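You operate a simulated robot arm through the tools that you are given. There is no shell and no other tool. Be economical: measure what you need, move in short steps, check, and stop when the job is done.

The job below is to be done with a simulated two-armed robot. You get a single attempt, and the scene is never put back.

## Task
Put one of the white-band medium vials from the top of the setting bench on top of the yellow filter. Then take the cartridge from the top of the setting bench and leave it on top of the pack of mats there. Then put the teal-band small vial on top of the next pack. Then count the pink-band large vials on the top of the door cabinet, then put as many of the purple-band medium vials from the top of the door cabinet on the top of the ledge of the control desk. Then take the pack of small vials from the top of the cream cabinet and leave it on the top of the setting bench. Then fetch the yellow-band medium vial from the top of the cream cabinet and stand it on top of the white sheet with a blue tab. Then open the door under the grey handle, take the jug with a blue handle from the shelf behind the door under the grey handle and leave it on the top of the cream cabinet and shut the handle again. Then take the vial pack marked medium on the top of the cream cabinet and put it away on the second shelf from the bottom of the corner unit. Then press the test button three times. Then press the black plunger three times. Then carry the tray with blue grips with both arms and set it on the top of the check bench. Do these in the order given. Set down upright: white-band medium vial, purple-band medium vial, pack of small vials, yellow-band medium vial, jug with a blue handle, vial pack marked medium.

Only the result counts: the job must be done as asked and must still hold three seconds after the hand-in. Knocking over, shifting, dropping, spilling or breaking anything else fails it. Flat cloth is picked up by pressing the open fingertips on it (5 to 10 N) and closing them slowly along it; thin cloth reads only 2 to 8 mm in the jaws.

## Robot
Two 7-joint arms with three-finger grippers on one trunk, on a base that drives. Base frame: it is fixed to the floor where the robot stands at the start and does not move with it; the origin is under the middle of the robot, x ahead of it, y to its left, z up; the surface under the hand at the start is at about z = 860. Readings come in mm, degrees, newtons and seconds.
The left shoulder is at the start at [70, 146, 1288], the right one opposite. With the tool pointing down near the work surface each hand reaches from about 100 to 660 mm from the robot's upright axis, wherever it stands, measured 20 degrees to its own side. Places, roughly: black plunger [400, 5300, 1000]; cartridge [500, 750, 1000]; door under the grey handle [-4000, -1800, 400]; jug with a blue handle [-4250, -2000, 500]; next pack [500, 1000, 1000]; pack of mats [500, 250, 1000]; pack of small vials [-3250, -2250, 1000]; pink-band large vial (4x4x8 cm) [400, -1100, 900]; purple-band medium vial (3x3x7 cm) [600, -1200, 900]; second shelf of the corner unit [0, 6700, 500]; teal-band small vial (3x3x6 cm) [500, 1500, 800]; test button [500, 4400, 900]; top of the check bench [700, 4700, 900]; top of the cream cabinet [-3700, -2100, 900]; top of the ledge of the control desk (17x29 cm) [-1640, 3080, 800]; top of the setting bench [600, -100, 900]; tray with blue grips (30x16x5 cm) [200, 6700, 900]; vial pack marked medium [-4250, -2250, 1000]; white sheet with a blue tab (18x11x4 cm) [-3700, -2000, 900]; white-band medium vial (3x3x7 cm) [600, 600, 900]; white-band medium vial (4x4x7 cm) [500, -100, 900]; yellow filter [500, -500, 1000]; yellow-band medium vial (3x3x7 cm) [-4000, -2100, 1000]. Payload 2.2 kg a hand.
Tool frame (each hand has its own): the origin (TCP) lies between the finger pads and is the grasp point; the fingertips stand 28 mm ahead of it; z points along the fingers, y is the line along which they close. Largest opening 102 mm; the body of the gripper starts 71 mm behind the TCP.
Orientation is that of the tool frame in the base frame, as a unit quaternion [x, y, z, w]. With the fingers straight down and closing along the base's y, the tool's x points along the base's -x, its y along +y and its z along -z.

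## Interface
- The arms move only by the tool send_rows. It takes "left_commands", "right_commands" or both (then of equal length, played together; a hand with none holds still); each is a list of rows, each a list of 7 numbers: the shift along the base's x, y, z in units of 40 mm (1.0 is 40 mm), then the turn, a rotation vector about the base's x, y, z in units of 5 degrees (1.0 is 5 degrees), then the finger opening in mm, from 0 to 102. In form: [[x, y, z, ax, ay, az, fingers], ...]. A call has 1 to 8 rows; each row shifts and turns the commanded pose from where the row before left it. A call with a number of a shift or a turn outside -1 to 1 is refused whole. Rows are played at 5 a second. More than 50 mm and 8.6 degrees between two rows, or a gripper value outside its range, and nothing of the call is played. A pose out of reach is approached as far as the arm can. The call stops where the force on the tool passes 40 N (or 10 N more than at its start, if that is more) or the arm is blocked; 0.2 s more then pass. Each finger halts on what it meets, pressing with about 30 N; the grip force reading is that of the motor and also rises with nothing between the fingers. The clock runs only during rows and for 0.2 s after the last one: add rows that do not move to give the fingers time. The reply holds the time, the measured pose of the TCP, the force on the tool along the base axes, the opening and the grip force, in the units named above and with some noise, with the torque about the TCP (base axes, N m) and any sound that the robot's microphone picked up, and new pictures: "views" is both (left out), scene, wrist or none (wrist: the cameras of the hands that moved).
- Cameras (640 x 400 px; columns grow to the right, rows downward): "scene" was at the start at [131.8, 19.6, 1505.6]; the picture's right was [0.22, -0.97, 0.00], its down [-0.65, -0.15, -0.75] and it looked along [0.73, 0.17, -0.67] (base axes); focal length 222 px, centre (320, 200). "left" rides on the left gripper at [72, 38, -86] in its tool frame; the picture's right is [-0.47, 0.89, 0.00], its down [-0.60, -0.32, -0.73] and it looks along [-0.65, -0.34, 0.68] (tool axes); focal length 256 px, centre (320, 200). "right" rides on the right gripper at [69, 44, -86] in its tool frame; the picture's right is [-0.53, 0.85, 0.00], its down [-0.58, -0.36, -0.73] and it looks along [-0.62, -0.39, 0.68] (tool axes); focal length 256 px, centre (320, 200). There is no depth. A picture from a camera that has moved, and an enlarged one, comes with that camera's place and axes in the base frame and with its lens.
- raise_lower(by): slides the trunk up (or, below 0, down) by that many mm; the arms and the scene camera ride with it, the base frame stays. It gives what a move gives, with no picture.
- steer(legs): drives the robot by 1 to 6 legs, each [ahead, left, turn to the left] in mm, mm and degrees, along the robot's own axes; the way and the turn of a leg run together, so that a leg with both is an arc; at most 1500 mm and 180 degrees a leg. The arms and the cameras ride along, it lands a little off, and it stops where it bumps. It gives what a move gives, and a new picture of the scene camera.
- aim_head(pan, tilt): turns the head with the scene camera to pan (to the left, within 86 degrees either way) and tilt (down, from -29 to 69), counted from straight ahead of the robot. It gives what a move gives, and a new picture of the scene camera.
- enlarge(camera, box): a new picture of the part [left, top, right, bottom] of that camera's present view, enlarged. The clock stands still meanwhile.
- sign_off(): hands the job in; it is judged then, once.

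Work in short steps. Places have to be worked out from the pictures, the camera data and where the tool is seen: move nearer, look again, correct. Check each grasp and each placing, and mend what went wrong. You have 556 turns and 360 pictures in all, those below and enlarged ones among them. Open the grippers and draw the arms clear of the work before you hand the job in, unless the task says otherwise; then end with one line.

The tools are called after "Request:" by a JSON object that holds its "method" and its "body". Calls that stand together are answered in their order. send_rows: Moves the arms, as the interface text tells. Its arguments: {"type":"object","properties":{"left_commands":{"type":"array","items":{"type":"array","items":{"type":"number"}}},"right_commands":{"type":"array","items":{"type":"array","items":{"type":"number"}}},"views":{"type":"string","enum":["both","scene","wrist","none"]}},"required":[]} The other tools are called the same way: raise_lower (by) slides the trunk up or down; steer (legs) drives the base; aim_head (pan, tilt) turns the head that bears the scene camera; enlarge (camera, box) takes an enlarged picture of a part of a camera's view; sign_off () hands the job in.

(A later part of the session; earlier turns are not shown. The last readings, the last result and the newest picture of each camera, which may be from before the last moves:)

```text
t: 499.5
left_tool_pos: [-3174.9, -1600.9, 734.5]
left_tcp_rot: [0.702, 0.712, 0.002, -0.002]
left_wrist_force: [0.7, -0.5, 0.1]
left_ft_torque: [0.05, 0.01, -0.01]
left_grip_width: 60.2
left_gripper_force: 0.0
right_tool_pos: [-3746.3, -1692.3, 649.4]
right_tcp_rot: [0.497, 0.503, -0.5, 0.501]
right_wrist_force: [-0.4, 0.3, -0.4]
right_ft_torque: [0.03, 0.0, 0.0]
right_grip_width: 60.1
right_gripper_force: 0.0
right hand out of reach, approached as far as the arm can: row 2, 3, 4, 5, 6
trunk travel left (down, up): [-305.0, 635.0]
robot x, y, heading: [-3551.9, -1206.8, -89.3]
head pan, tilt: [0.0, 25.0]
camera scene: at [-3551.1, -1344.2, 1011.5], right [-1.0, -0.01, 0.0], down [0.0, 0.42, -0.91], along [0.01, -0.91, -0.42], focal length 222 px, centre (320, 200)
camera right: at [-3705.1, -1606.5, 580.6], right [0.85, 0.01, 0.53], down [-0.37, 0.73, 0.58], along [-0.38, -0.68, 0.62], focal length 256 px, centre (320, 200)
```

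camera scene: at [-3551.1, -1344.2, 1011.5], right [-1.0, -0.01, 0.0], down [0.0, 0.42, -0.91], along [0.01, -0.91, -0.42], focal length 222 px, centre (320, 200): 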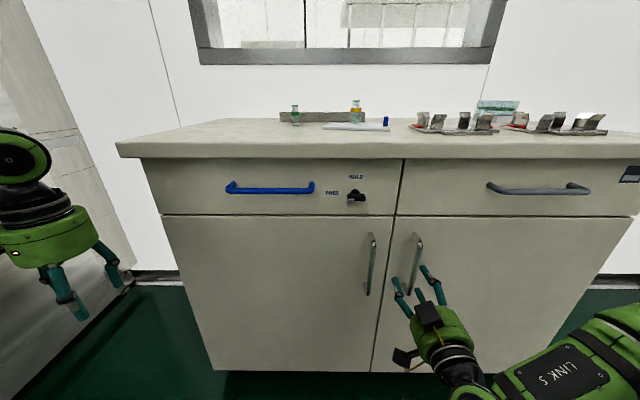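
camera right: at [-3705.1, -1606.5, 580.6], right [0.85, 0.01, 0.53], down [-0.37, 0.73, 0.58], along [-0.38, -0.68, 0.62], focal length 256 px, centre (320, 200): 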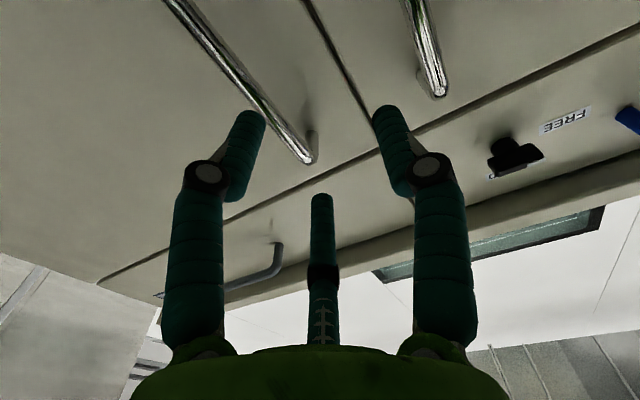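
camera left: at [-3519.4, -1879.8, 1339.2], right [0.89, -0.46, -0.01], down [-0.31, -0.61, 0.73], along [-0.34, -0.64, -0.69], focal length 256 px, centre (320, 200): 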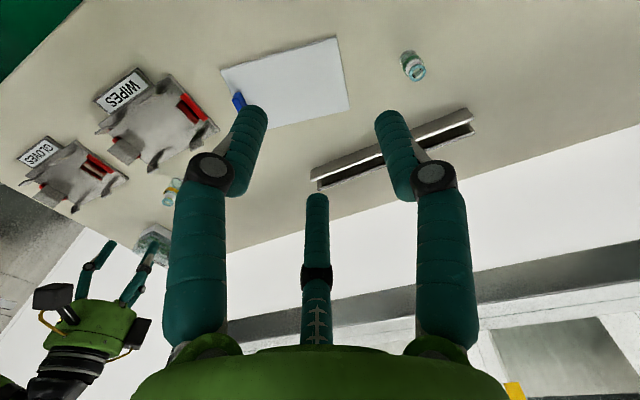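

The arm is too folded here. I back up 160 mm so the reach is longer.

Request:
{"method": "steer", "body": {"legs": [[-160, 0, -0.7]]}}

Request:
{"method": "send_rows", "body": {"right_commands": [[-0.5, -0.8, 0, 0, 0, 0, 60], [-0.5, -0.8, 0, 0, 0, 0, 60], [0, -0.5, 0, 0, 0, 0, 60]], "views": "wrist"}}

```text
t: 500.9
left_tool_pos: [-3179.8, -1448.4, 733.8]
left_tcp_rot: [0.707, 0.707, 0.001, -0.004]
left_wrist_force: [-0.4, 0.1, -0.2]
left_ft_torque: [-0.05, 0.03, 0.0]
left_grip_width: 60.0
left_gripper_force: 0.0
right_tool_pos: [-3754.4, -1532.3, 650.1]
right_tcp_rot: [-0.5, -0.5, 0.503, -0.498]
right_wrist_force: [0.5, -0.3, -0.6]
right_ft_torque: [0.01, -0.01, -0.04]
right_grip_width: 60.0
right_gripper_force: 0.1
trunk travel left (down, up): [-305.0, 635.0]
robot x, y, heading: [-3550.7, -1043.2, -90.0]
head pan, tilt: [0.0, 25.0]
camera scene: at [-3552.9, -1187.1, 1011.5], right [-1.0, 0.0, 0.0], down [0.0, 0.42, -0.91], along [0.0, -0.91, -0.42], focal length 222 px, centre (320, 200)
```

scene: 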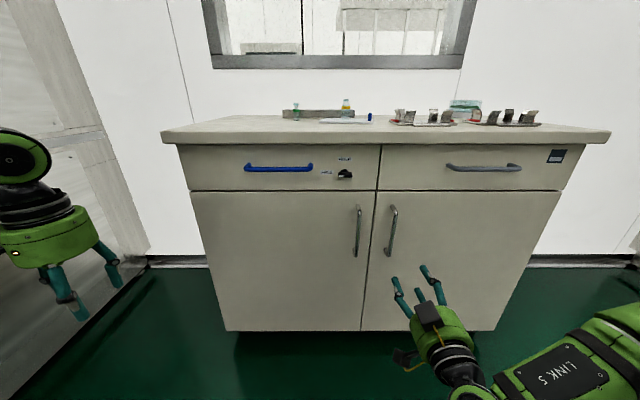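

```text
t: 501.7
left_tool_pos: [-3180.2, -1449.9, 733.6]
left_tcp_rot: [0.707, 0.708, 0.001, -0.004]
left_wrist_force: [-0.1, 0.4, 0.4]
left_ft_torque: [0.0, -0.01, -0.03]
left_grip_width: 59.9
left_gripper_force: 0.1
right_tool_pos: [-3794.1, -1614.6, 648.9]
right_tcp_rot: [-0.501, -0.5, 0.503, -0.496]
right_wrist_force: [0.6, 0.4, 0.4]
right_ft_torque: [0.01, -0.01, -0.03]
right_grip_width: 59.7
right_gripper_force: 0.1
trunk travel left (down, up): [-305.0, 635.0]
robot x, y, heading: [-3554.0, -1048.6, -90.4]
head pan, tilt: [0.0, 25.0]
camera right: at [-3751.0, -1530.4, 580.9], right [0.85, -0.01, 0.53], down [-0.36, 0.73, 0.58], along [-0.39, -0.68, 0.62], focal length 256 px, centre (320, 200)
```

right: 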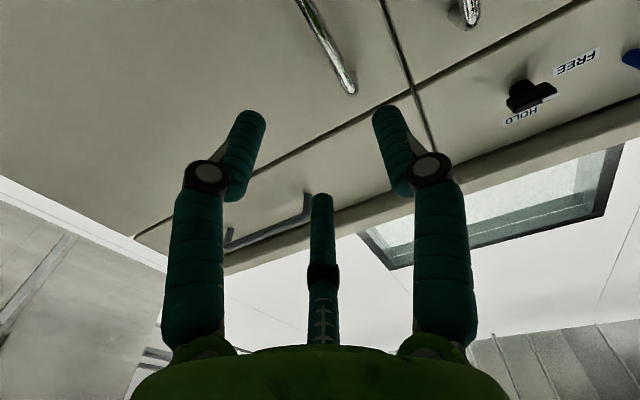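

Bar is about 10 mm to +x. I centre at x≈−3784, z≈618 and advance to y≈−1765.

Request:
{"method": "send_rows", "body": {"right_commands": [[0.25, -0.5, -0.4, 0, 0, 0, 60], [0, -0.8, -0.4, 0, 0, 0, 60], [0, -0.8, 0, 0, 0, 0, 60], [0, -0.8, 0, 0, 0, 0, 60], [0, -0.8, 0, 0, 0, 0, 60]], "views": "both"}}

```text
t: 502.9
left_tool_pos: [-3180.6, -1449.6, 734.3]
left_tcp_rot: [0.706, 0.708, 0.001, -0.003]
left_wrist_force: [0.0, 0.2, -1.4]
left_ft_torque: [-0.01, -0.01, 0.01]
left_grip_width: 60.0
left_gripper_force: 0.1
right_tool_pos: [-3785.1, -1764.4, 616.9]
right_tcp_rot: [-0.501, -0.5, 0.503, -0.496]
right_wrist_force: [0.3, -0.4, -0.4]
right_ft_torque: [-0.02, -0.02, 0.0]
right_grip_width: 59.7
right_gripper_force: 0.1
trunk travel left (down, up): [-305.0, 635.0]
robot x, y, heading: [-3556.4, -1048.5, -90.3]
head pan, tilt: [0.0, 25.0]
camera scene: at [-3552.7, -1187.9, 1011.4], right [-1.0, 0.0, 0.0], down [0.0, 0.42, -0.91], along [0.0, -0.91, -0.42], focal length 222 px, centre (320, 200)
camera right: at [-3742.3, -1679.0, 548.7], right [0.85, -0.01, 0.53], down [-0.36, 0.73, 0.58], along [-0.39, -0.68, 0.62], focal length 256 px, centre (320, 200)
```

scene: 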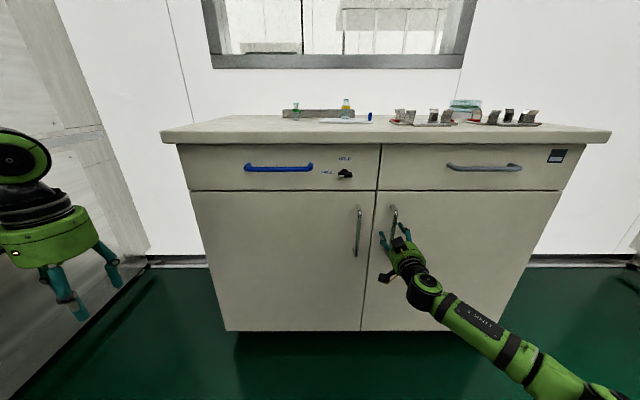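
right: 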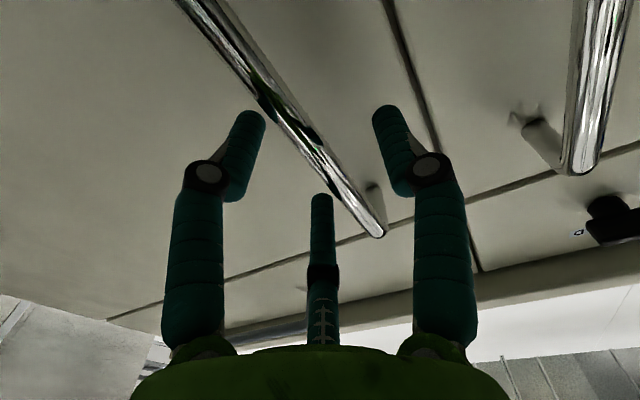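

Bar is at (−3788,−1784). I advance 16 mm and close on it.

Request:
{"method": "send_rows", "body": {"right_commands": [[-0.08, -0.4, 0, 0, 0, 0, 60], [0, 0, 0, 0, 0, 0, 40], [0, 0, 0, 0, 0, 0, 25], [0, 0, 0, 0, 0, 0, 10], [0, 0, 0, 0, 0, 0, 0], [0, 0, 0, 0, 0, 0, 0]], "views": "wrist"}}

```text
t: 504.3
left_tool_pos: [-3181.2, -1450.2, 734.7]
left_tcp_rot: [0.706, 0.708, 0.002, -0.003]
left_wrist_force: [0.7, -0.1, 0.1]
left_ft_torque: [-0.02, -0.03, 0.0]
left_grip_width: 60.4
left_gripper_force: 0.1
right_tool_pos: [-3788.2, -1780.3, 618.4]
right_tcp_rot: [-0.501, -0.499, 0.503, -0.497]
right_wrist_force: [-5.2, -0.4, 0.9]
right_ft_torque: [0.13, -0.26, -0.02]
right_grip_width: 21.4
right_gripper_force: 45.2
trunk travel left (down, up): [-305.0, 635.0]
robot x, y, heading: [-3554.9, -1048.6, -90.3]
head pan, tilt: [0.0, 25.0]
camera right: at [-3745.3, -1695.1, 549.7], right [0.85, -0.01, 0.53], down [-0.36, 0.73, 0.58], along [-0.39, -0.68, 0.62], focal length 256 px, centre (320, 200)
```

right: 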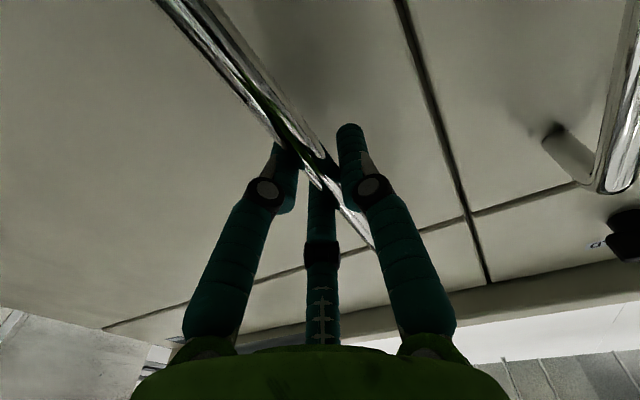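

Bar gripped. I pull along the door arc (hinge at x≈−4300) in small steps.

Request:
{"method": "send_rows", "body": {"right_commands": [[-0.03, 0.4, 0, 0, 0, 0, 0], [-0.06, 0.49, 0, 0, 0, 0, 0], [-0.08, 0.45, 0, 0, 0, 0, 0], [-0.08, 0.43, 0, 0, 0, 0, 0]], "views": "none"}}

```text
t: 505.3
left_tool_pos: [-3181.0, -1450.0, 734.9]
left_tcp_rot: [0.706, 0.708, 0.002, -0.003]
left_wrist_force: [-0.3, 0.1, 0.2]
left_ft_torque: [0.01, 0.01, -0.03]
left_grip_width: 59.6
left_gripper_force: 0.1
right_tool_pos: [-3798.6, -1709.6, 617.6]
right_tcp_rot: [-0.5, -0.498, 0.504, -0.497]
right_wrist_force: [-8.8, -1.1, 5.5]
right_ft_torque: [-1.05, -0.33, -0.06]
right_grip_width: 21.2
right_gripper_force: 45.0
trunk travel left (down, up): [-305.0, 635.0]
robot x, y, heading: [-3552.6, -1048.0, -90.1]
head pan, tilt: [0.0, 25.0]
```

Low force; continue the arc.

Request:
{"method": "send_rows", "body": {"right_commands": [[-0.2, 0.87, 0, 0, 0, 0, 0], [-0.27, 0.85, 0, 0, 0, 0, 0], [-0.33, 0.83, 0, 0, 0, 0, 0], [-0.38, 0.8, 0, 0, 0, 0, 0]], "views": "both"}}

```text
t: 506.3
left_tool_pos: [-3182.3, -1449.5, 734.7]
left_tcp_rot: [0.707, 0.708, 0.002, -0.003]
left_wrist_force: [0.0, 0.9, 0.0]
left_ft_torque: [-0.01, 0.0, -0.01]
left_grip_width: 59.9
left_gripper_force: 0.0
right_tool_pos: [-3847.9, -1578.2, 617.9]
right_tcp_rot: [-0.501, -0.498, 0.504, -0.497]
right_wrist_force: [-22.4, -10.8, 7.8]
right_ft_torque: [0.1, -0.2, -0.22]
right_grip_width: 21.4
right_gripper_force: 44.7
trunk travel left (down, up): [-305.0, 635.0]
robot x, y, heading: [-3552.0, -1044.9, -90.2]
head pan, tilt: [0.0, 25.0]
camera scene: at [-3555.2, -1187.7, 1011.5], right [-1.0, 0.0, 0.0], down [0.0, 0.42, -0.91], along [0.0, -0.91, -0.42], focal length 222 px, centre (320, 200)
camera right: at [-3803.0, -1493.7, 549.4], right [0.85, -0.01, 0.53], down [-0.35, 0.74, 0.58], along [-0.4, -0.68, 0.62], focal length 256 px, centre (320, 200)
```

scene: 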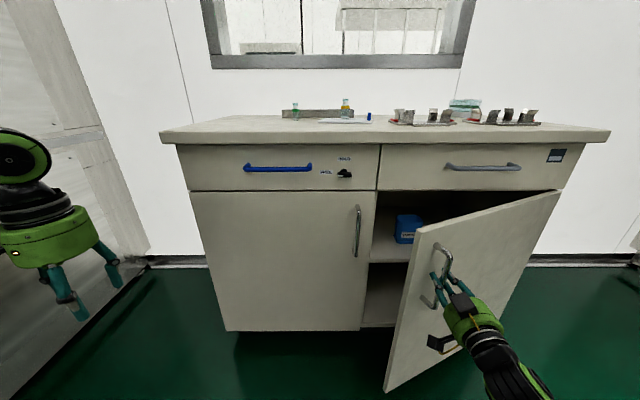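
right: 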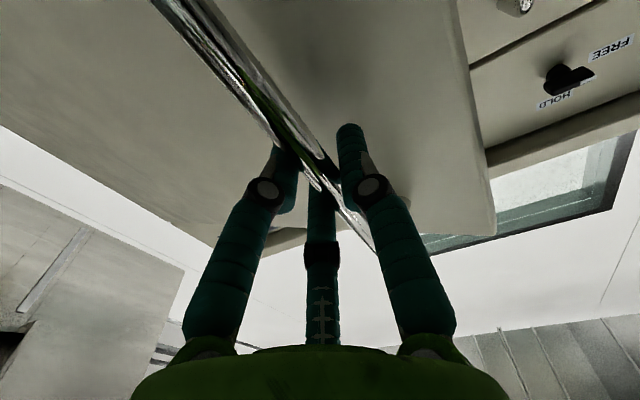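

Door opens well. I continue with a bit more −x.

Request:
{"method": "send_rows", "body": {"right_commands": [[-0.55, 0.75, 0, 0, 0, 0, 0], [-0.52, 0.74, 0, 0, 0, 0, 0], [-0.57, 0.7, 0, 0, 0, 0, 0], [-0.62, 0.66, 0, 0, 0, 0, 0]], "views": "none"}}

```text
t: 507.3
left_tool_pos: [-3179.2, -1449.1, 734.3]
left_tcp_rot: [0.707, 0.707, 0.001, -0.004]
left_wrist_force: [0.5, -0.6, -0.4]
left_ft_torque: [0.03, 0.0, -0.01]
left_grip_width: 59.6
left_gripper_force: 0.0
right_tool_pos: [-3929.8, -1460.5, 617.2]
right_tcp_rot: [-0.499, -0.5, 0.502, -0.499]
right_wrist_force: [9.3, 8.9, 2.6]
right_ft_torque: [0.51, 0.03, -0.07]
right_grip_width: 21.1
right_gripper_force: 44.9
trunk travel left (down, up): [-305.0, 635.0]
robot x, y, heading: [-3551.3, -1047.0, -90.3]
head pan, tilt: [0.0, 25.0]
```

Request:
{"method": "send_rows", "body": {"right_commands": [[-0.62, 0.64, 0, 0, 0, 0, 0], [-0.67, 0.6, 0, 0, 0, 0, 0], [-0.71, 0.55, 0, 0, 0, 0, 0]], "views": "scene"}}

```text
t: 508.1
left_tool_pos: [-3179.2, -1448.1, 734.4]
left_tcp_rot: [0.707, 0.707, 0.001, -0.003]
left_wrist_force: [0.6, -0.1, -0.7]
left_ft_torque: [0.0, 0.02, 0.02]
left_grip_width: 59.9
left_gripper_force: 0.1
right_tool_pos: [-4012.6, -1389.8, 617.6]
right_tcp_rot: [-0.499, -0.499, 0.506, -0.497]
right_wrist_force: [6.0, 9.7, 5.5]
right_ft_torque: [-0.16, -0.05, -0.12]
right_grip_width: 21.3
right_gripper_force: 45.1
trunk travel left (down, up): [-305.0, 635.0]
robot x, y, heading: [-3555.2, -1048.7, -90.4]
head pan, tilt: [0.0, 25.0]
camera scene: at [-3552.0, -1186.2, 1011.8], right [-1.0, 0.0, 0.0], down [0.0, 0.42, -0.91], along [0.0, -0.91, -0.42], focal length 222 px, centre (320, 200)
```

scene: 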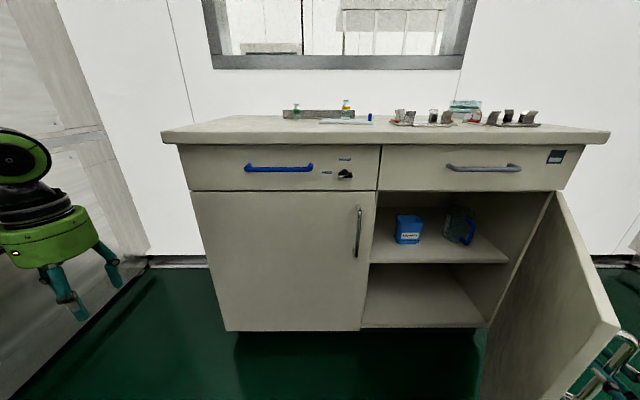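

Jug is visible on the shelf. I keep pulling the door wider.

Request:
{"method": "send_rows", "body": {"right_commands": [[-0.75, 0.5, 0, 0, 0, 0, 0], [-0.78, 0.44, 0, 0, 0, 0, 0], [-0.8, 0.39, 0, 0, 0, 0, 0]], "views": "none"}}

```text
t: 508.9
left_tool_pos: [-3180.4, -1449.9, 734.6]
left_tcp_rot: [0.707, 0.708, 0.0, -0.004]
left_wrist_force: [0.5, 0.1, -0.3]
left_ft_torque: [0.0, 0.0, -0.02]
left_grip_width: 60.0
left_gripper_force: 0.1
right_tool_pos: [-4108.9, -1338.5, 617.0]
right_tcp_rot: [-0.5, -0.499, 0.505, -0.497]
right_wrist_force: [-1.8, -1.7, 11.0]
right_ft_torque: [-0.44, -0.08, -0.19]
right_grip_width: 21.2
right_gripper_force: 45.6
trunk travel left (down, up): [-305.0, 635.0]
robot x, y, heading: [-3554.0, -1048.6, -90.1]
head pan, tilt: [0.0, 25.0]
```

Request:
{"method": "send_rows", "body": {"right_commands": [[-0.82, 0.33, 0, 0, 0, 0, 0], [-0.84, 0.27, 0, 0, 0, 0, 0]], "views": "none"}}

Request:
{"method": "send_rows", "body": {"right_commands": [[-0.86, 0.21, 0, 0, 0, 0, 0], [-0.87, 0.15, 0, 0, 0, 0, 0]], "views": "scene"}}

```text
t: 509.5
left_tool_pos: [-3179.4, -1449.5, 734.1]
left_tcp_rot: [0.707, 0.708, 0.002, -0.003]
left_wrist_force: [0.0, -0.2, -0.7]
left_ft_torque: [0.03, 0.03, 0.02]
left_grip_width: 59.9
left_gripper_force: 0.1
right_tool_pos: [-4177.1, -1315.1, 617.2]
right_tcp_rot: [-0.499, -0.5, 0.503, -0.497]
right_wrist_force: [-2.4, -8.4, 7.2]
right_ft_torque: [-0.44, -0.03, -0.21]
right_grip_width: 21.5
right_gripper_force: 44.2
trunk travel left (down, up): [-305.0, 635.0]
robot x, y, heading: [-3549.5, -1044.0, -90.0]
head pan, tilt: [0.0, 25.0]
```

```text
t: 510.1
left_tool_pos: [-3179.9, -1451.2, 734.1]
left_tcp_rot: [0.706, 0.708, 0.001, -0.004]
left_wrist_force: [-0.9, 0.0, -0.4]
left_ft_torque: [0.01, 0.03, -0.02]
left_grip_width: 59.6
left_gripper_force: 0.0
right_tool_pos: [-4246.7, -1300.5, 617.6]
right_tcp_rot: [-0.499, -0.5, 0.503, -0.497]
right_wrist_force: [-1.1, -6.1, 5.8]
right_ft_torque: [-0.32, -0.03, -0.16]
right_grip_width: 21.4
right_gripper_force: 44.7
trunk travel left (down, up): [-305.0, 635.0]
robot x, y, heading: [-3555.3, -1047.7, -90.1]
head pan, tilt: [0.0, 25.0]
camera scene: at [-3552.1, -1187.8, 1011.4], right [-1.0, 0.0, 0.0], down [0.0, 0.42, -0.91], along [0.0, -0.91, -0.42], focal length 222 px, centre (320, 200)
```

scene: 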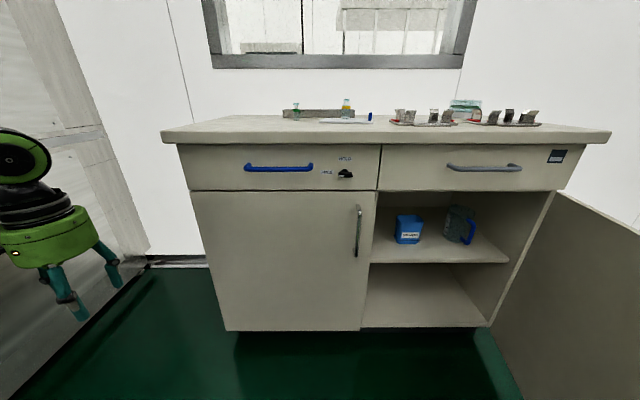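

Nearly 80°. A few more steps.

Request:
{"method": "send_rows", "body": {"right_commands": [[-0.88, 0.09, 0, 0, 0, 0, 0], [-0.88, 0.03, 0, 0, 0, 0, 0], [-0.88, -0.03, 0, 0, 0, 0, 0], [-0.88, -0.09, 0, 0, 0, 0, 0]], "views": "none"}}

```text
t: 510.8
left_tool_pos: [-3181.7, -1449.7, 734.0]
left_tcp_rot: [0.708, 0.707, 0.001, -0.003]
left_wrist_force: [0.0, 0.0, -0.5]
left_ft_torque: [0.02, 0.03, -0.01]
left_grip_width: 60.0
left_gripper_force: 0.0
right_tool_pos: [-4312.7, -1296.7, 617.9]
right_tcp_rot: [0.492, 0.498, -0.503, 0.507]
right_wrist_force: [0.2, 7.2, 8.1]
right_ft_torque: [-0.72, 0.06, 0.0]
right_grip_width: 21.2
right_gripper_force: 45.1
right hand out of reach, approached as far as the arm can: row 3
trunk travel left (down, up): [-305.0, 635.0]
robot x, y, heading: [-3549.4, -1046.8, -90.4]
head pan, tilt: [0.0, 25.0]
stopped in row 3 (right hand): the force on the tool passed its limit at 82 N (the readings are from after the stop); the commanded pose is now the measured one
```

Door is ≈87° open. I release the bar and back the base off.

Request:
{"method": "send_rows", "body": {"right_commands": [[0, 0, 0, 0, 0, 0, 20], [0, 0, 0, 0, 0, 0, 40], [0, 0, 0, 0, 0, 0, 60], [0, 0, 0, 0, 0, 0, 60]], "views": "none"}}

Request:
{"method": "steer", "body": {"legs": [[-180, 0, 0]]}}

```text
t: 511.8
left_tool_pos: [-3181.1, -1450.8, 733.8]
left_tcp_rot: [0.707, 0.707, 0.001, -0.004]
left_wrist_force: [-0.5, -0.1, 0.2]
left_ft_torque: [0.01, 0.01, 0.01]
left_grip_width: 59.6
left_gripper_force: 0.1
right_tool_pos: [-4313.9, -1297.8, 613.0]
right_tcp_rot: [0.493, 0.502, -0.499, 0.507]
right_wrist_force: [-0.3, -0.7, -1.0]
right_ft_torque: [-0.01, -0.01, 0.02]
right_grip_width: 60.2
right_gripper_force: 0.1
trunk travel left (down, up): [-305.0, 635.0]
robot x, y, heading: [-3555.9, -1047.2, -90.4]
head pan, tilt: [0.0, 25.0]
```

```text
t: 513.3
left_tool_pos: [-3182.2, -1265.4, 734.1]
left_tcp_rot: [0.708, 0.706, 0.002, -0.003]
left_wrist_force: [-0.3, 0.2, 0.6]
left_ft_torque: [-0.04, 0.02, 0.01]
left_grip_width: 60.2
left_gripper_force: 0.1
right_tool_pos: [-4311.0, -1109.6, 614.9]
right_tcp_rot: [0.494, 0.5, -0.501, 0.506]
right_wrist_force: [-0.7, -0.1, -0.3]
right_ft_torque: [0.01, 0.02, -0.01]
right_grip_width: 59.9
right_gripper_force: 0.0
trunk travel left (down, up): [-305.0, 635.0]
robot x, y, heading: [-3553.3, -857.9, -90.5]
head pan, tilt: [0.0, 25.0]
camera scene: at [-3552.6, -1001.3, 1011.5], right [-1.0, 0.01, 0.0], down [0.0, 0.42, -0.91], along [-0.01, -0.91, -0.42], focal length 222 px, centre (320, 200)
```

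scene: 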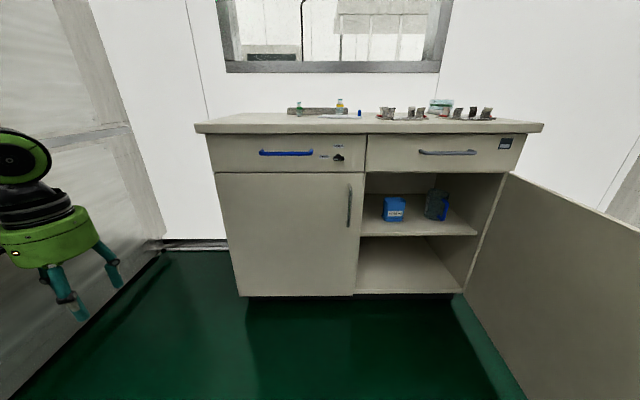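

Request:
{"method": "enlarge", "body": {"camera": "scene", "box": [350, 150, 510, 250]}}

```text
4.00 times, centred on (430, 200) of scene
camera zoom: at [-3552.6, -1001.3, 1011.5], right [-1.0, 0.01, 0.0], down [0.0, 0.42, -0.91], along [-0.01, -0.91, -0.42], focal length 889 px, centre (-120, 200)
```

zoom: 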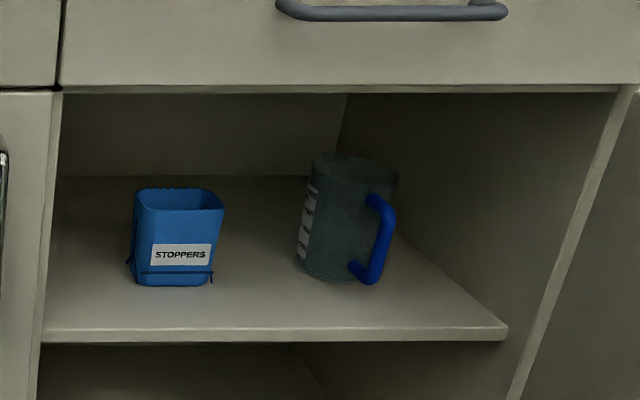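

Door is open; the jug's blue handle bar faces outward at ≈(−4142,−1895, z≈560). I bring the right hand in front of the robot first.

Request:
{"method": "send_rows", "body": {"right_commands": [[0.8, -0.4, 0, 0, 0, 0, 60], [0.8, -0.6, 0, 0, 0, 0, 60], [0.8, -0.8, 0, 0, 0, 0, 60], [0.8, -0.8, 0, 0, 0, 0, 60], [0.8, -0.8, 0, 0, 0, 0, 60], [0.8, -0.8, 0, 0, 0, 0, 60], [0.8, -0.6, 0, 0, 0, 0, 60], [0.8, -0.4, 0, 0, 0, 0, 60]], "views": "none"}}

```text
t: 515.1
left_tool_pos: [-3180.7, -1265.1, 732.9]
left_tcp_rot: [0.708, 0.706, 0.001, -0.005]
left_wrist_force: [-0.2, -1.0, 0.2]
left_ft_torque: [0.01, 0.01, -0.02]
left_grip_width: 59.8
left_gripper_force: 0.1
right_tool_pos: [-4054.2, -1318.6, 612.8]
right_tcp_rot: [0.494, 0.501, -0.5, 0.506]
right_wrist_force: [0.6, 0.0, -0.3]
right_ft_torque: [0.0, 0.01, -0.02]
right_grip_width: 60.1
right_gripper_force: 0.0
trunk travel left (down, up): [-305.0, 635.0]
robot x, y, heading: [-3553.8, -859.7, -90.4]
head pan, tilt: [0.0, 25.0]
```

Request:
{"method": "send_rows", "body": {"right_commands": [[0.9, -0.3, 0, 0, 0, 0, 60], [0.9, -0.3, 0, 0, 0, 0, 60], [0.9, -0.3, 0, 0, 0, 0, 60], [0.9, -0.3, 0, 0, 0, 0, 60], [0.9, -0.3, 0, 0, 0, 0, 60], [0.9, 0, 0, 0, 0, 0, 60], [0.6, 0, 0, 0, 0, 0, 60]], "views": "none"}}

Request:
{"method": "steer", "body": {"legs": [[0, -325, 0.4], [340, 0, 0]]}}

```text
t: 516.7
left_tool_pos: [-3181.6, -1265.9, 734.0]
left_tcp_rot: [0.708, 0.706, 0.001, -0.003]
left_wrist_force: [-0.8, 0.1, -0.2]
left_ft_torque: [-0.03, -0.01, 0.0]
left_grip_width: 59.9
left_gripper_force: 0.0
right_tool_pos: [-3817.3, -1379.3, 615.3]
right_tcp_rot: [0.494, 0.501, -0.501, 0.505]
right_wrist_force: [-0.8, 0.1, -0.1]
right_ft_torque: [-0.01, -0.01, 0.04]
right_grip_width: 59.9
right_gripper_force: 0.2
trunk travel left (down, up): [-305.0, 635.0]
robot x, y, heading: [-3551.6, -861.5, -90.2]
head pan, tilt: [0.0, 25.0]
```

```text
t: 520.4
left_tool_pos: [-3510.2, -1556.5, 733.5]
left_tcp_rot: [0.711, 0.704, 0.003, -0.003]
left_wrist_force: [0.3, -0.1, 0.6]
left_ft_torque: [-0.01, 0.02, 0.0]
left_grip_width: 60.2
left_gripper_force: 0.0
right_tool_pos: [-4149.2, -1660.0, 602.2]
right_tcp_rot: [0.505, 0.503, -0.497, 0.495]
right_wrist_force: [0.2, 1.0, 0.9]
right_ft_torque: [0.0, -0.01, 0.02]
right_grip_width: 60.3
right_gripper_force: 0.0
trunk travel left (down, up): [-305.0, 635.0]
robot x, y, heading: [-3876.6, -1146.0, -90.8]
head pan, tilt: [0.0, 25.0]
stopped in leg 2: the robot was blocked; the commanded pose is now the measured one
camera scene: at [-3878.8, -1288.4, 1011.4], right [-1.0, 0.01, 0.0], down [0.01, 0.42, -0.91], along [-0.01, -0.91, -0.42], focal length 222 px, centre (320, 200)
```

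scene: 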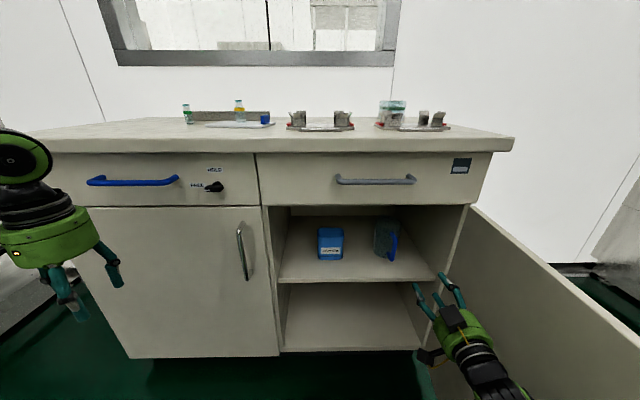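

Blocked—probably the right elbow against the door edge. I look right.

Request:
{"method": "aim_head", "body": {"pan": -45, "tilt": 50}}

```text
t: 521.5
left_tool_pos: [-3510.7, -1554.0, 733.8]
left_tcp_rot: [0.711, 0.704, 0.002, -0.003]
left_wrist_force: [0.3, -0.8, 0.2]
left_ft_torque: [-0.01, 0.03, 0.0]
left_grip_width: 60.0
left_gripper_force: 0.1
right_tool_pos: [-4149.0, -1660.7, 604.0]
right_tcp_rot: [0.504, 0.503, -0.497, 0.497]
right_wrist_force: [-0.3, -0.3, 0.3]
right_ft_torque: [-0.03, -0.01, 0.03]
right_grip_width: 60.0
right_gripper_force: 0.1
trunk travel left (down, up): [-305.0, 635.0]
robot x, y, heading: [-3876.0, -1147.1, -90.9]
head pan, tilt: [-45.0, 50.0]
camera scene: at [-3932.9, -1249.3, 974.1], right [-0.7, 0.72, 0.0], down [0.55, 0.53, -0.64], along [-0.46, -0.45, -0.76], focal length 222 px, centre (320, 200)
```

scene: 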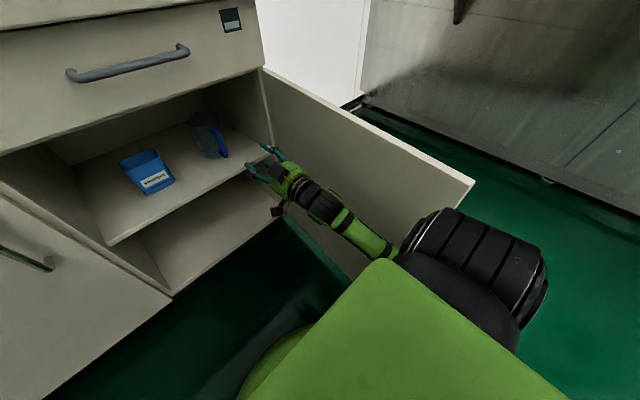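

The elbow meets the door tip. I back off, shift left 150 mm, and approach again.

Request:
{"method": "steer", "body": {"legs": [[-80, 0, 0.9], [0, 150, 0]]}}

Request:
{"method": "send_rows", "body": {"right_commands": [[-0.8, -0.5, -0.3, 0, 0, 0, 60], [-0.8, -0.5, -0.3, 0, 0, 0, 60], [-0.8, 0, -0.3, 0, 0, 0, 60], [-0.8, 0, 0, 0, 0, 0, 60]], "views": "none"}}

Request:
{"method": "steer", "body": {"legs": [[150, 0, 0]]}}

```text
t: 523.6
left_tool_pos: [-3354.0, -1470.6, 733.5]
left_tcp_rot: [0.706, 0.709, 0.002, -0.005]
left_wrist_force: [-1.0, 0.3, 0.0]
left_ft_torque: [0.0, 0.02, -0.02]
left_grip_width: 60.1
left_gripper_force: 0.0
right_tool_pos: [-3989.9, -1584.7, 602.0]
right_tcp_rot: [0.501, 0.507, -0.493, 0.499]
right_wrist_force: [-0.3, 0.3, -0.4]
right_ft_torque: [-0.03, -0.02, -0.01]
right_grip_width: 59.9
right_gripper_force: 0.0
trunk travel left (down, up): [-305.0, 635.0]
robot x, y, heading: [-3720.4, -1070.1, -89.9]
head pan, tilt: [-45.0, 50.0]
camera scene: at [-3780.1, -1171.3, 973.9], right [-0.71, 0.71, 0.0], down [0.54, 0.54, -0.64], along [-0.46, -0.45, -0.77], focal length 222 px, centre (320, 200)
```

scene: 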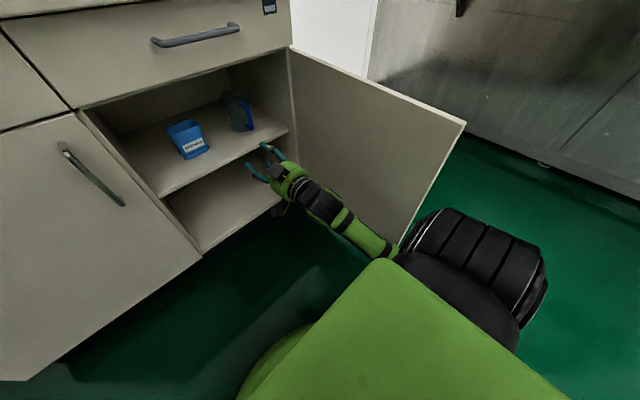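

```text
t: 524.6
left_tool_pos: [-3354.3, -1470.1, 733.2]
left_tcp_rot: [0.706, 0.708, 0.003, -0.003]
left_wrist_force: [0.2, 0.1, 0.6]
left_ft_torque: [-0.01, 0.02, -0.03]
left_grip_width: 60.1
left_gripper_force: 0.1
right_tool_pos: [-4117.2, -1625.6, 567.6]
right_tcp_rot: [0.5, 0.507, -0.493, 0.5]
right_wrist_force: [0.1, 0.4, -0.1]
right_ft_torque: [-0.02, 0.02, 0.02]
right_grip_width: 59.8
right_gripper_force: 0.1
trunk travel left (down, up): [-305.0, 635.0]
robot x, y, heading: [-3728.1, -1069.1, -90.3]
head pan, tilt: [-45.0, 50.0]
```

```text
t: 526.0
left_tool_pos: [-3353.4, -1618.8, 734.2]
left_tcp_rot: [0.707, 0.708, 0.002, -0.003]
left_wrist_force: [0.6, 0.0, 0.3]
left_ft_torque: [0.01, 0.0, 0.0]
left_grip_width: 60.5
left_gripper_force: 0.0
right_tool_pos: [-4118.1, -1771.2, 565.3]
right_tcp_rot: [0.502, 0.507, -0.493, 0.499]
right_wrist_force: [0.2, -0.7, -0.1]
right_ft_torque: [-0.01, 0.03, -0.02]
right_grip_width: 59.9
right_gripper_force: 0.1
trunk travel left (down, up): [-305.0, 635.0]
robot x, y, heading: [-3727.1, -1218.0, -90.0]
head pan, tilt: [-45.0, 50.0]
camera scene: at [-3780.9, -1317.9, 973.9], right [-0.71, 0.71, 0.0], down [0.54, 0.54, -0.64], along [-0.46, -0.45, -0.77], focal length 222 px, centre (320, 200)
```

scene: 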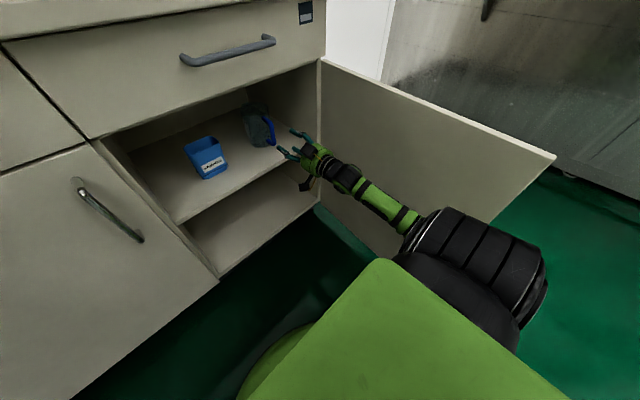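

Request:
{"method": "enlarge", "body": {"camera": "scene", "box": [210, 80, 350, 200]}}

Request:
{"method": "enlarge", "body": {"camera": "right", "box": [0, 0, 640, 400]}}

```text
3.33 times, centred on (280, 140) of scene
camera zoom: at [-3780.9, -1317.9, 973.9], right [-0.71, 0.71, 0.0], down [0.54, 0.54, -0.64], along [-0.46, -0.45, -0.77], focal length 741 px, centre (453, 400)
```

zoom: 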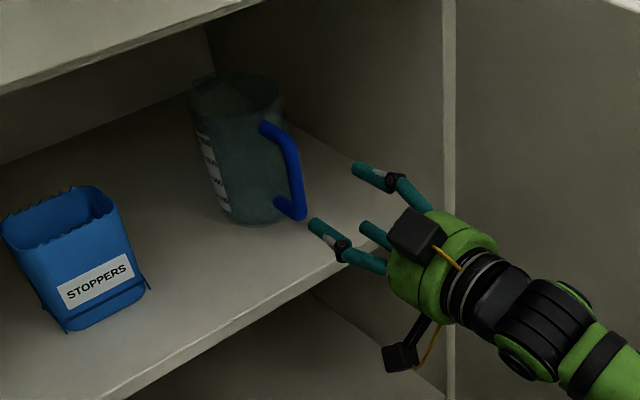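

```text
1.00 times, centred on (320, 200) of right (not enlarged: the box is as wide or as high as the picture)
camera zoom: at [-4076.3, -1684.0, 499.2], right [0.84, 0.0, 0.54], down [-0.37, 0.72, 0.59], along [-0.38, -0.7, 0.61], focal length 256 px, centre (320, 200)
```

zoom: 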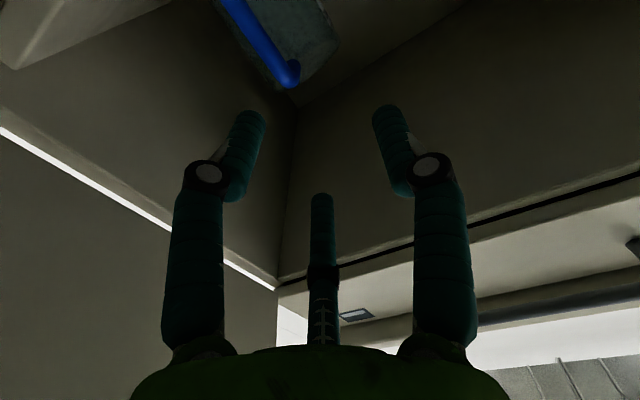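

Handle bar ≈(−4139,−1900, z 500–572). I pitch the hand 30° downward-forward so its camera clears the shelf edge, and align.

Request:
{"method": "send_rows", "body": {"right_commands": [[0, 0.1, 0.1, 1, 0, 0, 60], [0, 0.1, 0.1, 1, 0, 0, 60], [0, 0, 0, 1, 0, 0, 60], [0, 0, 0, 1, 0, 0, 60], [-0.25, 0, 0, 1, 0, 0, 60], [-0.25, 0, 0, 1, 0, 0, 60]], "views": "none"}}

Request:
{"method": "send_rows", "body": {"right_commands": [[0, -0.6, -0.2, 0, 0, 0, 60], [0, -0.7, -0.2, 0, 0, 0, 60], [0, -0.7, -0.2, 0, 0, 0, 60]], "views": "wrist"}}

Request:
{"method": "enlarge", "body": {"camera": "scene", "box": [210, 80, 350, 200]}}

```text
t: 527.4
left_tool_pos: [-3353.3, -1617.1, 733.8]
left_tcp_rot: [0.707, 0.708, 0.003, -0.004]
left_wrist_force: [-0.6, 0.4, 0.1]
left_ft_torque: [0.01, -0.02, -0.01]
left_grip_width: 60.0
left_gripper_force: 0.1
right_tool_pos: [-4138.4, -1763.2, 574.9]
right_tcp_rot: [0.614, 0.617, -0.345, 0.352]
right_wrist_force: [-0.6, 1.1, -0.3]
right_ft_torque: [-0.01, 0.01, 0.0]
right_grip_width: 60.1
right_gripper_force: 0.1
trunk travel left (down, up): [-305.0, 635.0]
robot x, y, heading: [-3725.2, -1216.4, -89.8]
head pan, tilt: [-45.0, 50.0]
```

```text
t: 528.1
left_tool_pos: [-3353.8, -1617.7, 733.1]
left_tcp_rot: [0.707, 0.707, 0.003, -0.003]
left_wrist_force: [-0.1, 1.2, 0.4]
left_ft_torque: [-0.02, 0.0, 0.03]
left_grip_width: 60.0
left_gripper_force: 0.0
right_tool_pos: [-4137.4, -1843.6, 551.2]
right_tcp_rot: [0.614, 0.617, -0.345, 0.352]
right_wrist_force: [0.1, -0.7, -0.1]
right_ft_torque: [-0.01, -0.01, -0.02]
right_grip_width: 59.9
right_gripper_force: 0.1
trunk travel left (down, up): [-305.0, 635.0]
robot x, y, heading: [-3728.7, -1214.8, -90.2]
head pan, tilt: [-45.0, 50.0]
camera right: at [-4094.5, -1734.3, 536.5], right [0.84, -0.27, 0.46], down [-0.37, 0.33, 0.87], along [-0.38, -0.91, 0.18], focal length 256 px, centre (320, 200)
```

right: 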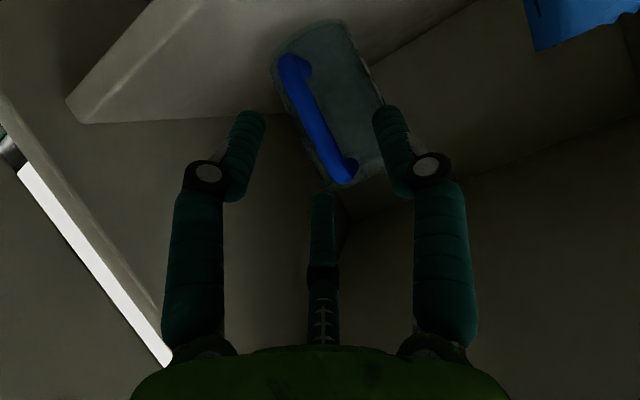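

```text
3.33 times, centred on (280, 140) of scene
camera zoom: at [-3780.8, -1317.9, 973.9], right [-0.71, 0.71, 0.0], down [0.54, 0.54, -0.64], along [-0.46, -0.45, -0.77], focal length 741 px, centre (453, 400)
```

zoom: 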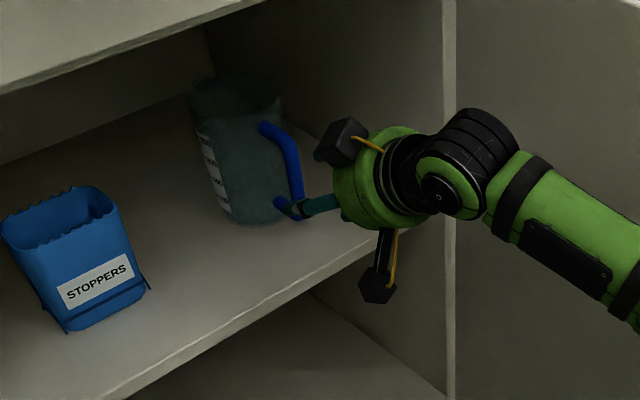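

Aligned in x (−4139). I advance to y≈−1892, z≈533.

Request:
{"method": "send_rows", "body": {"right_commands": [[0, -0.4, -0.15, 0, 0, 0, 56], [0, -0.4, -0.15, 0, 0, 0, 56], [-0.03, -0.4, -0.15, 0, 0, 0, 56]], "views": "wrist"}}

```text
t: 529.0
left_tool_pos: [-3354.1, -1617.7, 734.4]
left_tcp_rot: [0.707, 0.707, 0.002, -0.003]
left_wrist_force: [0.3, -0.4, -0.4]
left_ft_torque: [0.01, 0.0, -0.03]
left_grip_width: 60.2
left_gripper_force: 0.0
right_tool_pos: [-4140.2, -1890.4, 531.4]
right_tcp_rot: [0.614, 0.616, -0.346, 0.352]
right_wrist_force: [0.4, 0.9, -1.5]
right_ft_torque: [0.0, 0.02, -0.01]
right_grip_width: 55.8
right_gripper_force: 0.0
trunk travel left (down, up): [-305.0, 635.0]
robot x, y, heading: [-3725.9, -1213.3, -90.0]
head pan, tilt: [-45.0, 50.0]
camera right: at [-4097.1, -1782.0, 517.9], right [0.84, -0.27, 0.46], down [-0.37, 0.33, 0.87], along [-0.38, -0.91, 0.18], focal length 256 px, centre (320, 200)
```

right: 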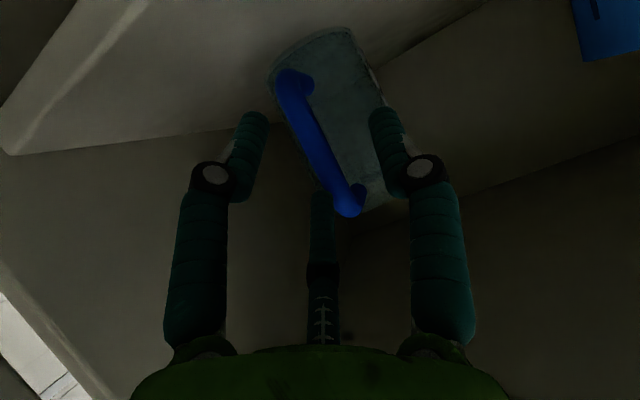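

The bar is still ≈18 mm beyond the TCP. I advance 12 mm and close gently.

Request:
{"method": "send_rows", "body": {"right_commands": [[0, -0.15, 0, 0, 0, 0, 56], [0, -0.15, 0, 0, 0, 0, 56], [0, 0, 0, 0, 0, 0, 44], [0, 0, 0, 0, 0, 0, 32], [0, 0, 0, 0, 0, 0, 20]], "views": "wrist"}}

```text
t: 530.1
left_tool_pos: [-3354.7, -1617.3, 733.9]
left_tcp_rot: [0.707, 0.708, 0.002, -0.004]
left_wrist_force: [0.7, 0.6, 0.9]
left_ft_torque: [0.05, -0.02, -0.04]
left_grip_width: 60.0
left_gripper_force: 0.0
right_tool_pos: [-4139.2, -1903.2, 530.7]
right_tcp_rot: [0.613, 0.617, -0.346, 0.353]
right_wrist_force: [0.1, 0.1, -1.0]
right_ft_torque: [-0.03, 0.01, 0.02]
right_grip_width: 19.9
right_gripper_force: 0.1
trunk travel left (down, up): [-305.0, 635.0]
robot x, y, heading: [-3730.6, -1211.3, -90.2]
head pan, tilt: [-45.0, 50.0]
camera right: at [-4097.3, -1793.5, 517.5], right [0.84, -0.27, 0.46], down [-0.37, 0.33, 0.87], along [-0.38, -0.91, 0.18], focal length 256 px, centre (320, 200)
```

right: 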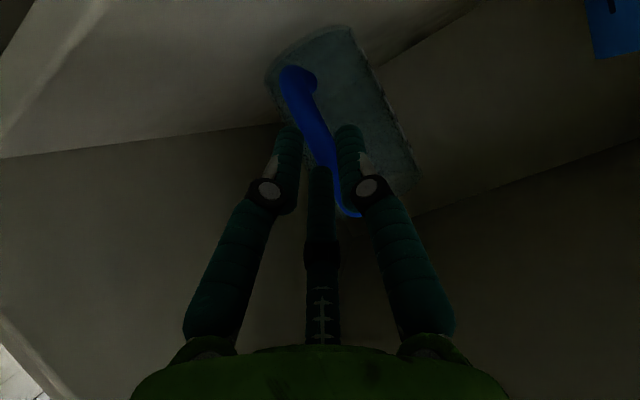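

Good, bar between the fingers. I close fully.

Request:
{"method": "send_rows", "body": {"right_commands": [[0, 0, 0, 0, 0, 0, 10], [0, 0, 0, 0, 0, 0, 0], [0, 0, 0, 0, 0, 0, 0]], "views": "wrist"}}

```text
t: 531.0
left_tool_pos: [-3354.0, -1617.7, 735.2]
left_tcp_rot: [0.707, 0.707, 0.002, -0.004]
left_wrist_force: [0.1, 0.2, -0.3]
left_ft_torque: [-0.03, 0.03, 0.0]
left_grip_width: 59.7
left_gripper_force: 0.1
right_tool_pos: [-4139.0, -1902.1, 531.1]
right_tcp_rot: [0.613, 0.617, -0.345, 0.352]
right_wrist_force: [-0.3, -0.4, 0.1]
right_ft_torque: [-0.02, -0.02, 0.0]
right_grip_width: 2.3
right_gripper_force: 30.1
trunk travel left (down, up): [-305.0, 635.0]
robot x, y, heading: [-3728.7, -1212.9, -90.3]
head pan, tilt: [-45.0, 50.0]
camera right: at [-4097.5, -1793.4, 517.5], right [0.84, -0.27, 0.46], down [-0.37, 0.33, 0.87], along [-0.38, -0.91, 0.18], focal length 256 px, centre (320, 200)
```

right: 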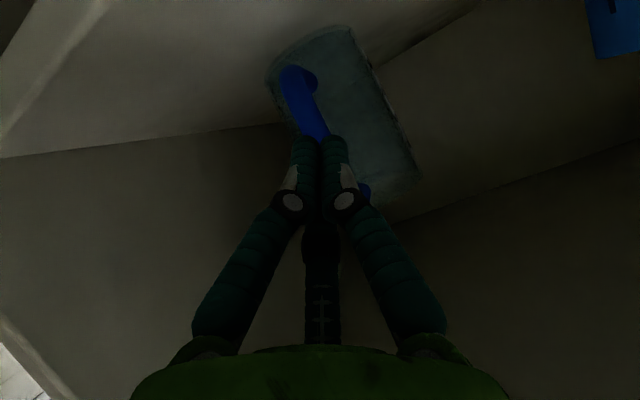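

Missed — the bar is farther (≈ y −1925). I open, advance 22 mm more, and close.

Request:
{"method": "send_rows", "body": {"right_commands": [[0, 0.15, 0, 0, 0, 0, 20], [0, 0, 0, 0, 0, 0, 56], [0, 0, 0, 0, 0, 0, 56], [0, -0.35, 0, 0, 0, 0, 56], [0, -0.35, 0, 0, 0, 0, 56]], "views": "wrist"}}

```text
t: 532.1
left_tool_pos: [-3352.9, -1619.0, 734.3]
left_tcp_rot: [0.707, 0.708, 0.003, -0.003]
left_wrist_force: [-0.4, 0.6, 0.7]
left_ft_torque: [-0.01, 0.0, 0.0]
left_grip_width: 60.1
left_gripper_force: 0.1
right_tool_pos: [-4138.8, -1925.2, 532.5]
right_tcp_rot: [0.613, 0.617, -0.345, 0.353]
right_wrist_force: [0.6, -0.6, -0.3]
right_ft_torque: [0.0, 0.02, 0.03]
right_grip_width: 56.1
right_gripper_force: 0.0
trunk travel left (down, up): [-305.0, 635.0]
robot x, y, heading: [-3726.1, -1212.0, -90.2]
head pan, tilt: [-45.0, 50.0]
camera right: at [-4096.5, -1815.2, 518.5], right [0.84, -0.27, 0.46], down [-0.37, 0.33, 0.87], along [-0.38, -0.91, 0.18], focal length 256 px, centre (320, 200)
```

right: 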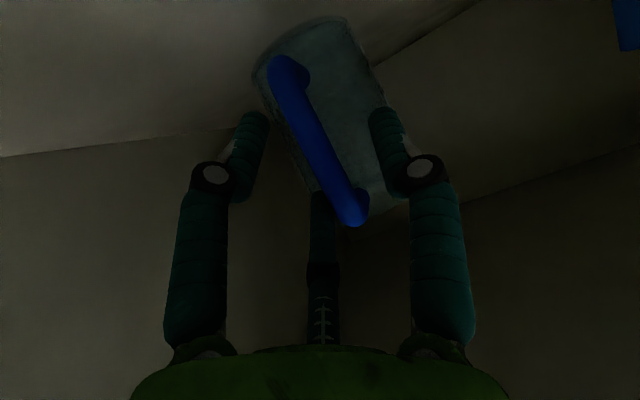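

The bar is still ahead by scale change. Advance 20 mm more and look.

Request:
{"method": "send_rows", "body": {"right_commands": [[-0.05, -0.25, 0, 0, 0, 0, 56], [0, -0.25, 0, 0, 0, 0, 56]], "views": "wrist"}}

```text
t: 532.8
left_tool_pos: [-3353.2, -1617.6, 732.9]
left_tcp_rot: [0.707, 0.707, 0.002, -0.003]
left_wrist_force: [0.0, 0.1, 0.7]
left_ft_torque: [0.06, 0.01, 0.02]
left_grip_width: 60.0
left_gripper_force: 0.0
right_tool_pos: [-4141.8, -1944.1, 532.6]
right_tcp_rot: [0.613, 0.617, -0.346, 0.353]
right_wrist_force: [0.4, -0.4, 0.5]
right_ft_torque: [0.01, 0.03, 0.0]
right_grip_width: 55.9
right_gripper_force: 0.0
trunk travel left (down, up): [-305.0, 635.0]
robot x, y, heading: [-3728.0, -1213.9, -90.3]
head pan, tilt: [-45.0, 50.0]
camera right: at [-4099.7, -1835.0, 518.7], right [0.84, -0.27, 0.46], down [-0.37, 0.33, 0.87], along [-0.38, -0.91, 0.18], focal length 256 px, centre (320, 200)
```

right: 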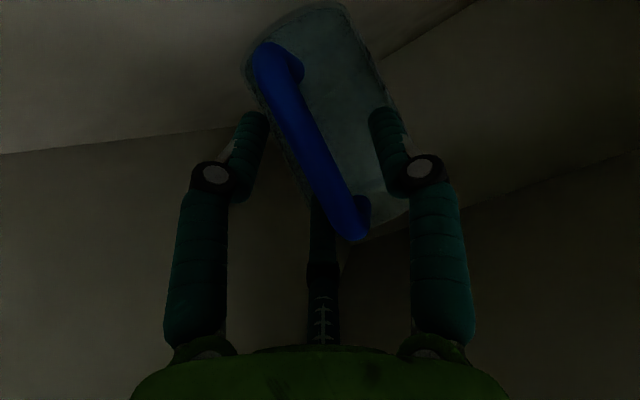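

By scale the bar is now at the TCP depth. I close.

Request:
{"method": "send_rows", "body": {"right_commands": [[0, 0, 0, 0, 0, 0, 40], [0, 0, 0, 0, 0, 0, 28], [0, 0, 0, 0, 0, 0, 16], [0, 0, 0, 0, 0, 0, 5], [0, 0, 0, 0, 0, 0, 0]], "views": "wrist"}}

```text
t: 534.0
left_tool_pos: [-3353.0, -1617.4, 732.8]
left_tcp_rot: [0.706, 0.708, 0.003, -0.004]
left_wrist_force: [-0.3, 0.7, -0.8]
left_ft_torque: [0.02, 0.01, 0.0]
left_grip_width: 59.9
left_gripper_force: 0.1
right_tool_pos: [-4142.6, -1944.1, 532.9]
right_tcp_rot: [0.614, 0.616, -0.346, 0.352]
right_wrist_force: [-0.6, -0.6, -0.4]
right_ft_torque: [-0.16, 0.13, -0.03]
right_grip_width: 24.0
right_gripper_force: 29.8
trunk travel left (down, up): [-305.0, 635.0]
robot x, y, heading: [-3727.2, -1214.7, -90.1]
head pan, tilt: [-45.0, 50.0]
camera right: at [-4099.7, -1834.9, 518.8], right [0.84, -0.27, 0.46], down [-0.37, 0.33, 0.87], along [-0.38, -0.91, 0.18], focal length 256 px, centre (320, 200)
```

right: 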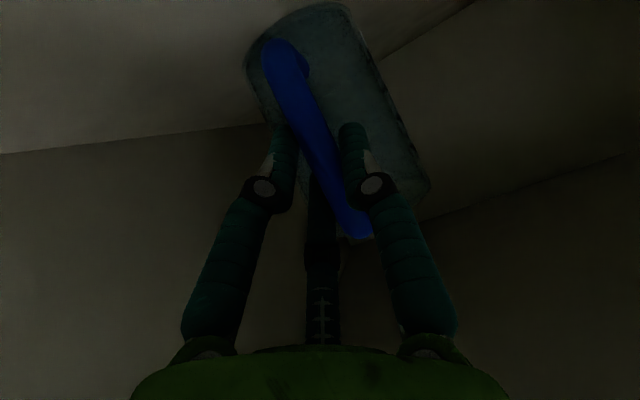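

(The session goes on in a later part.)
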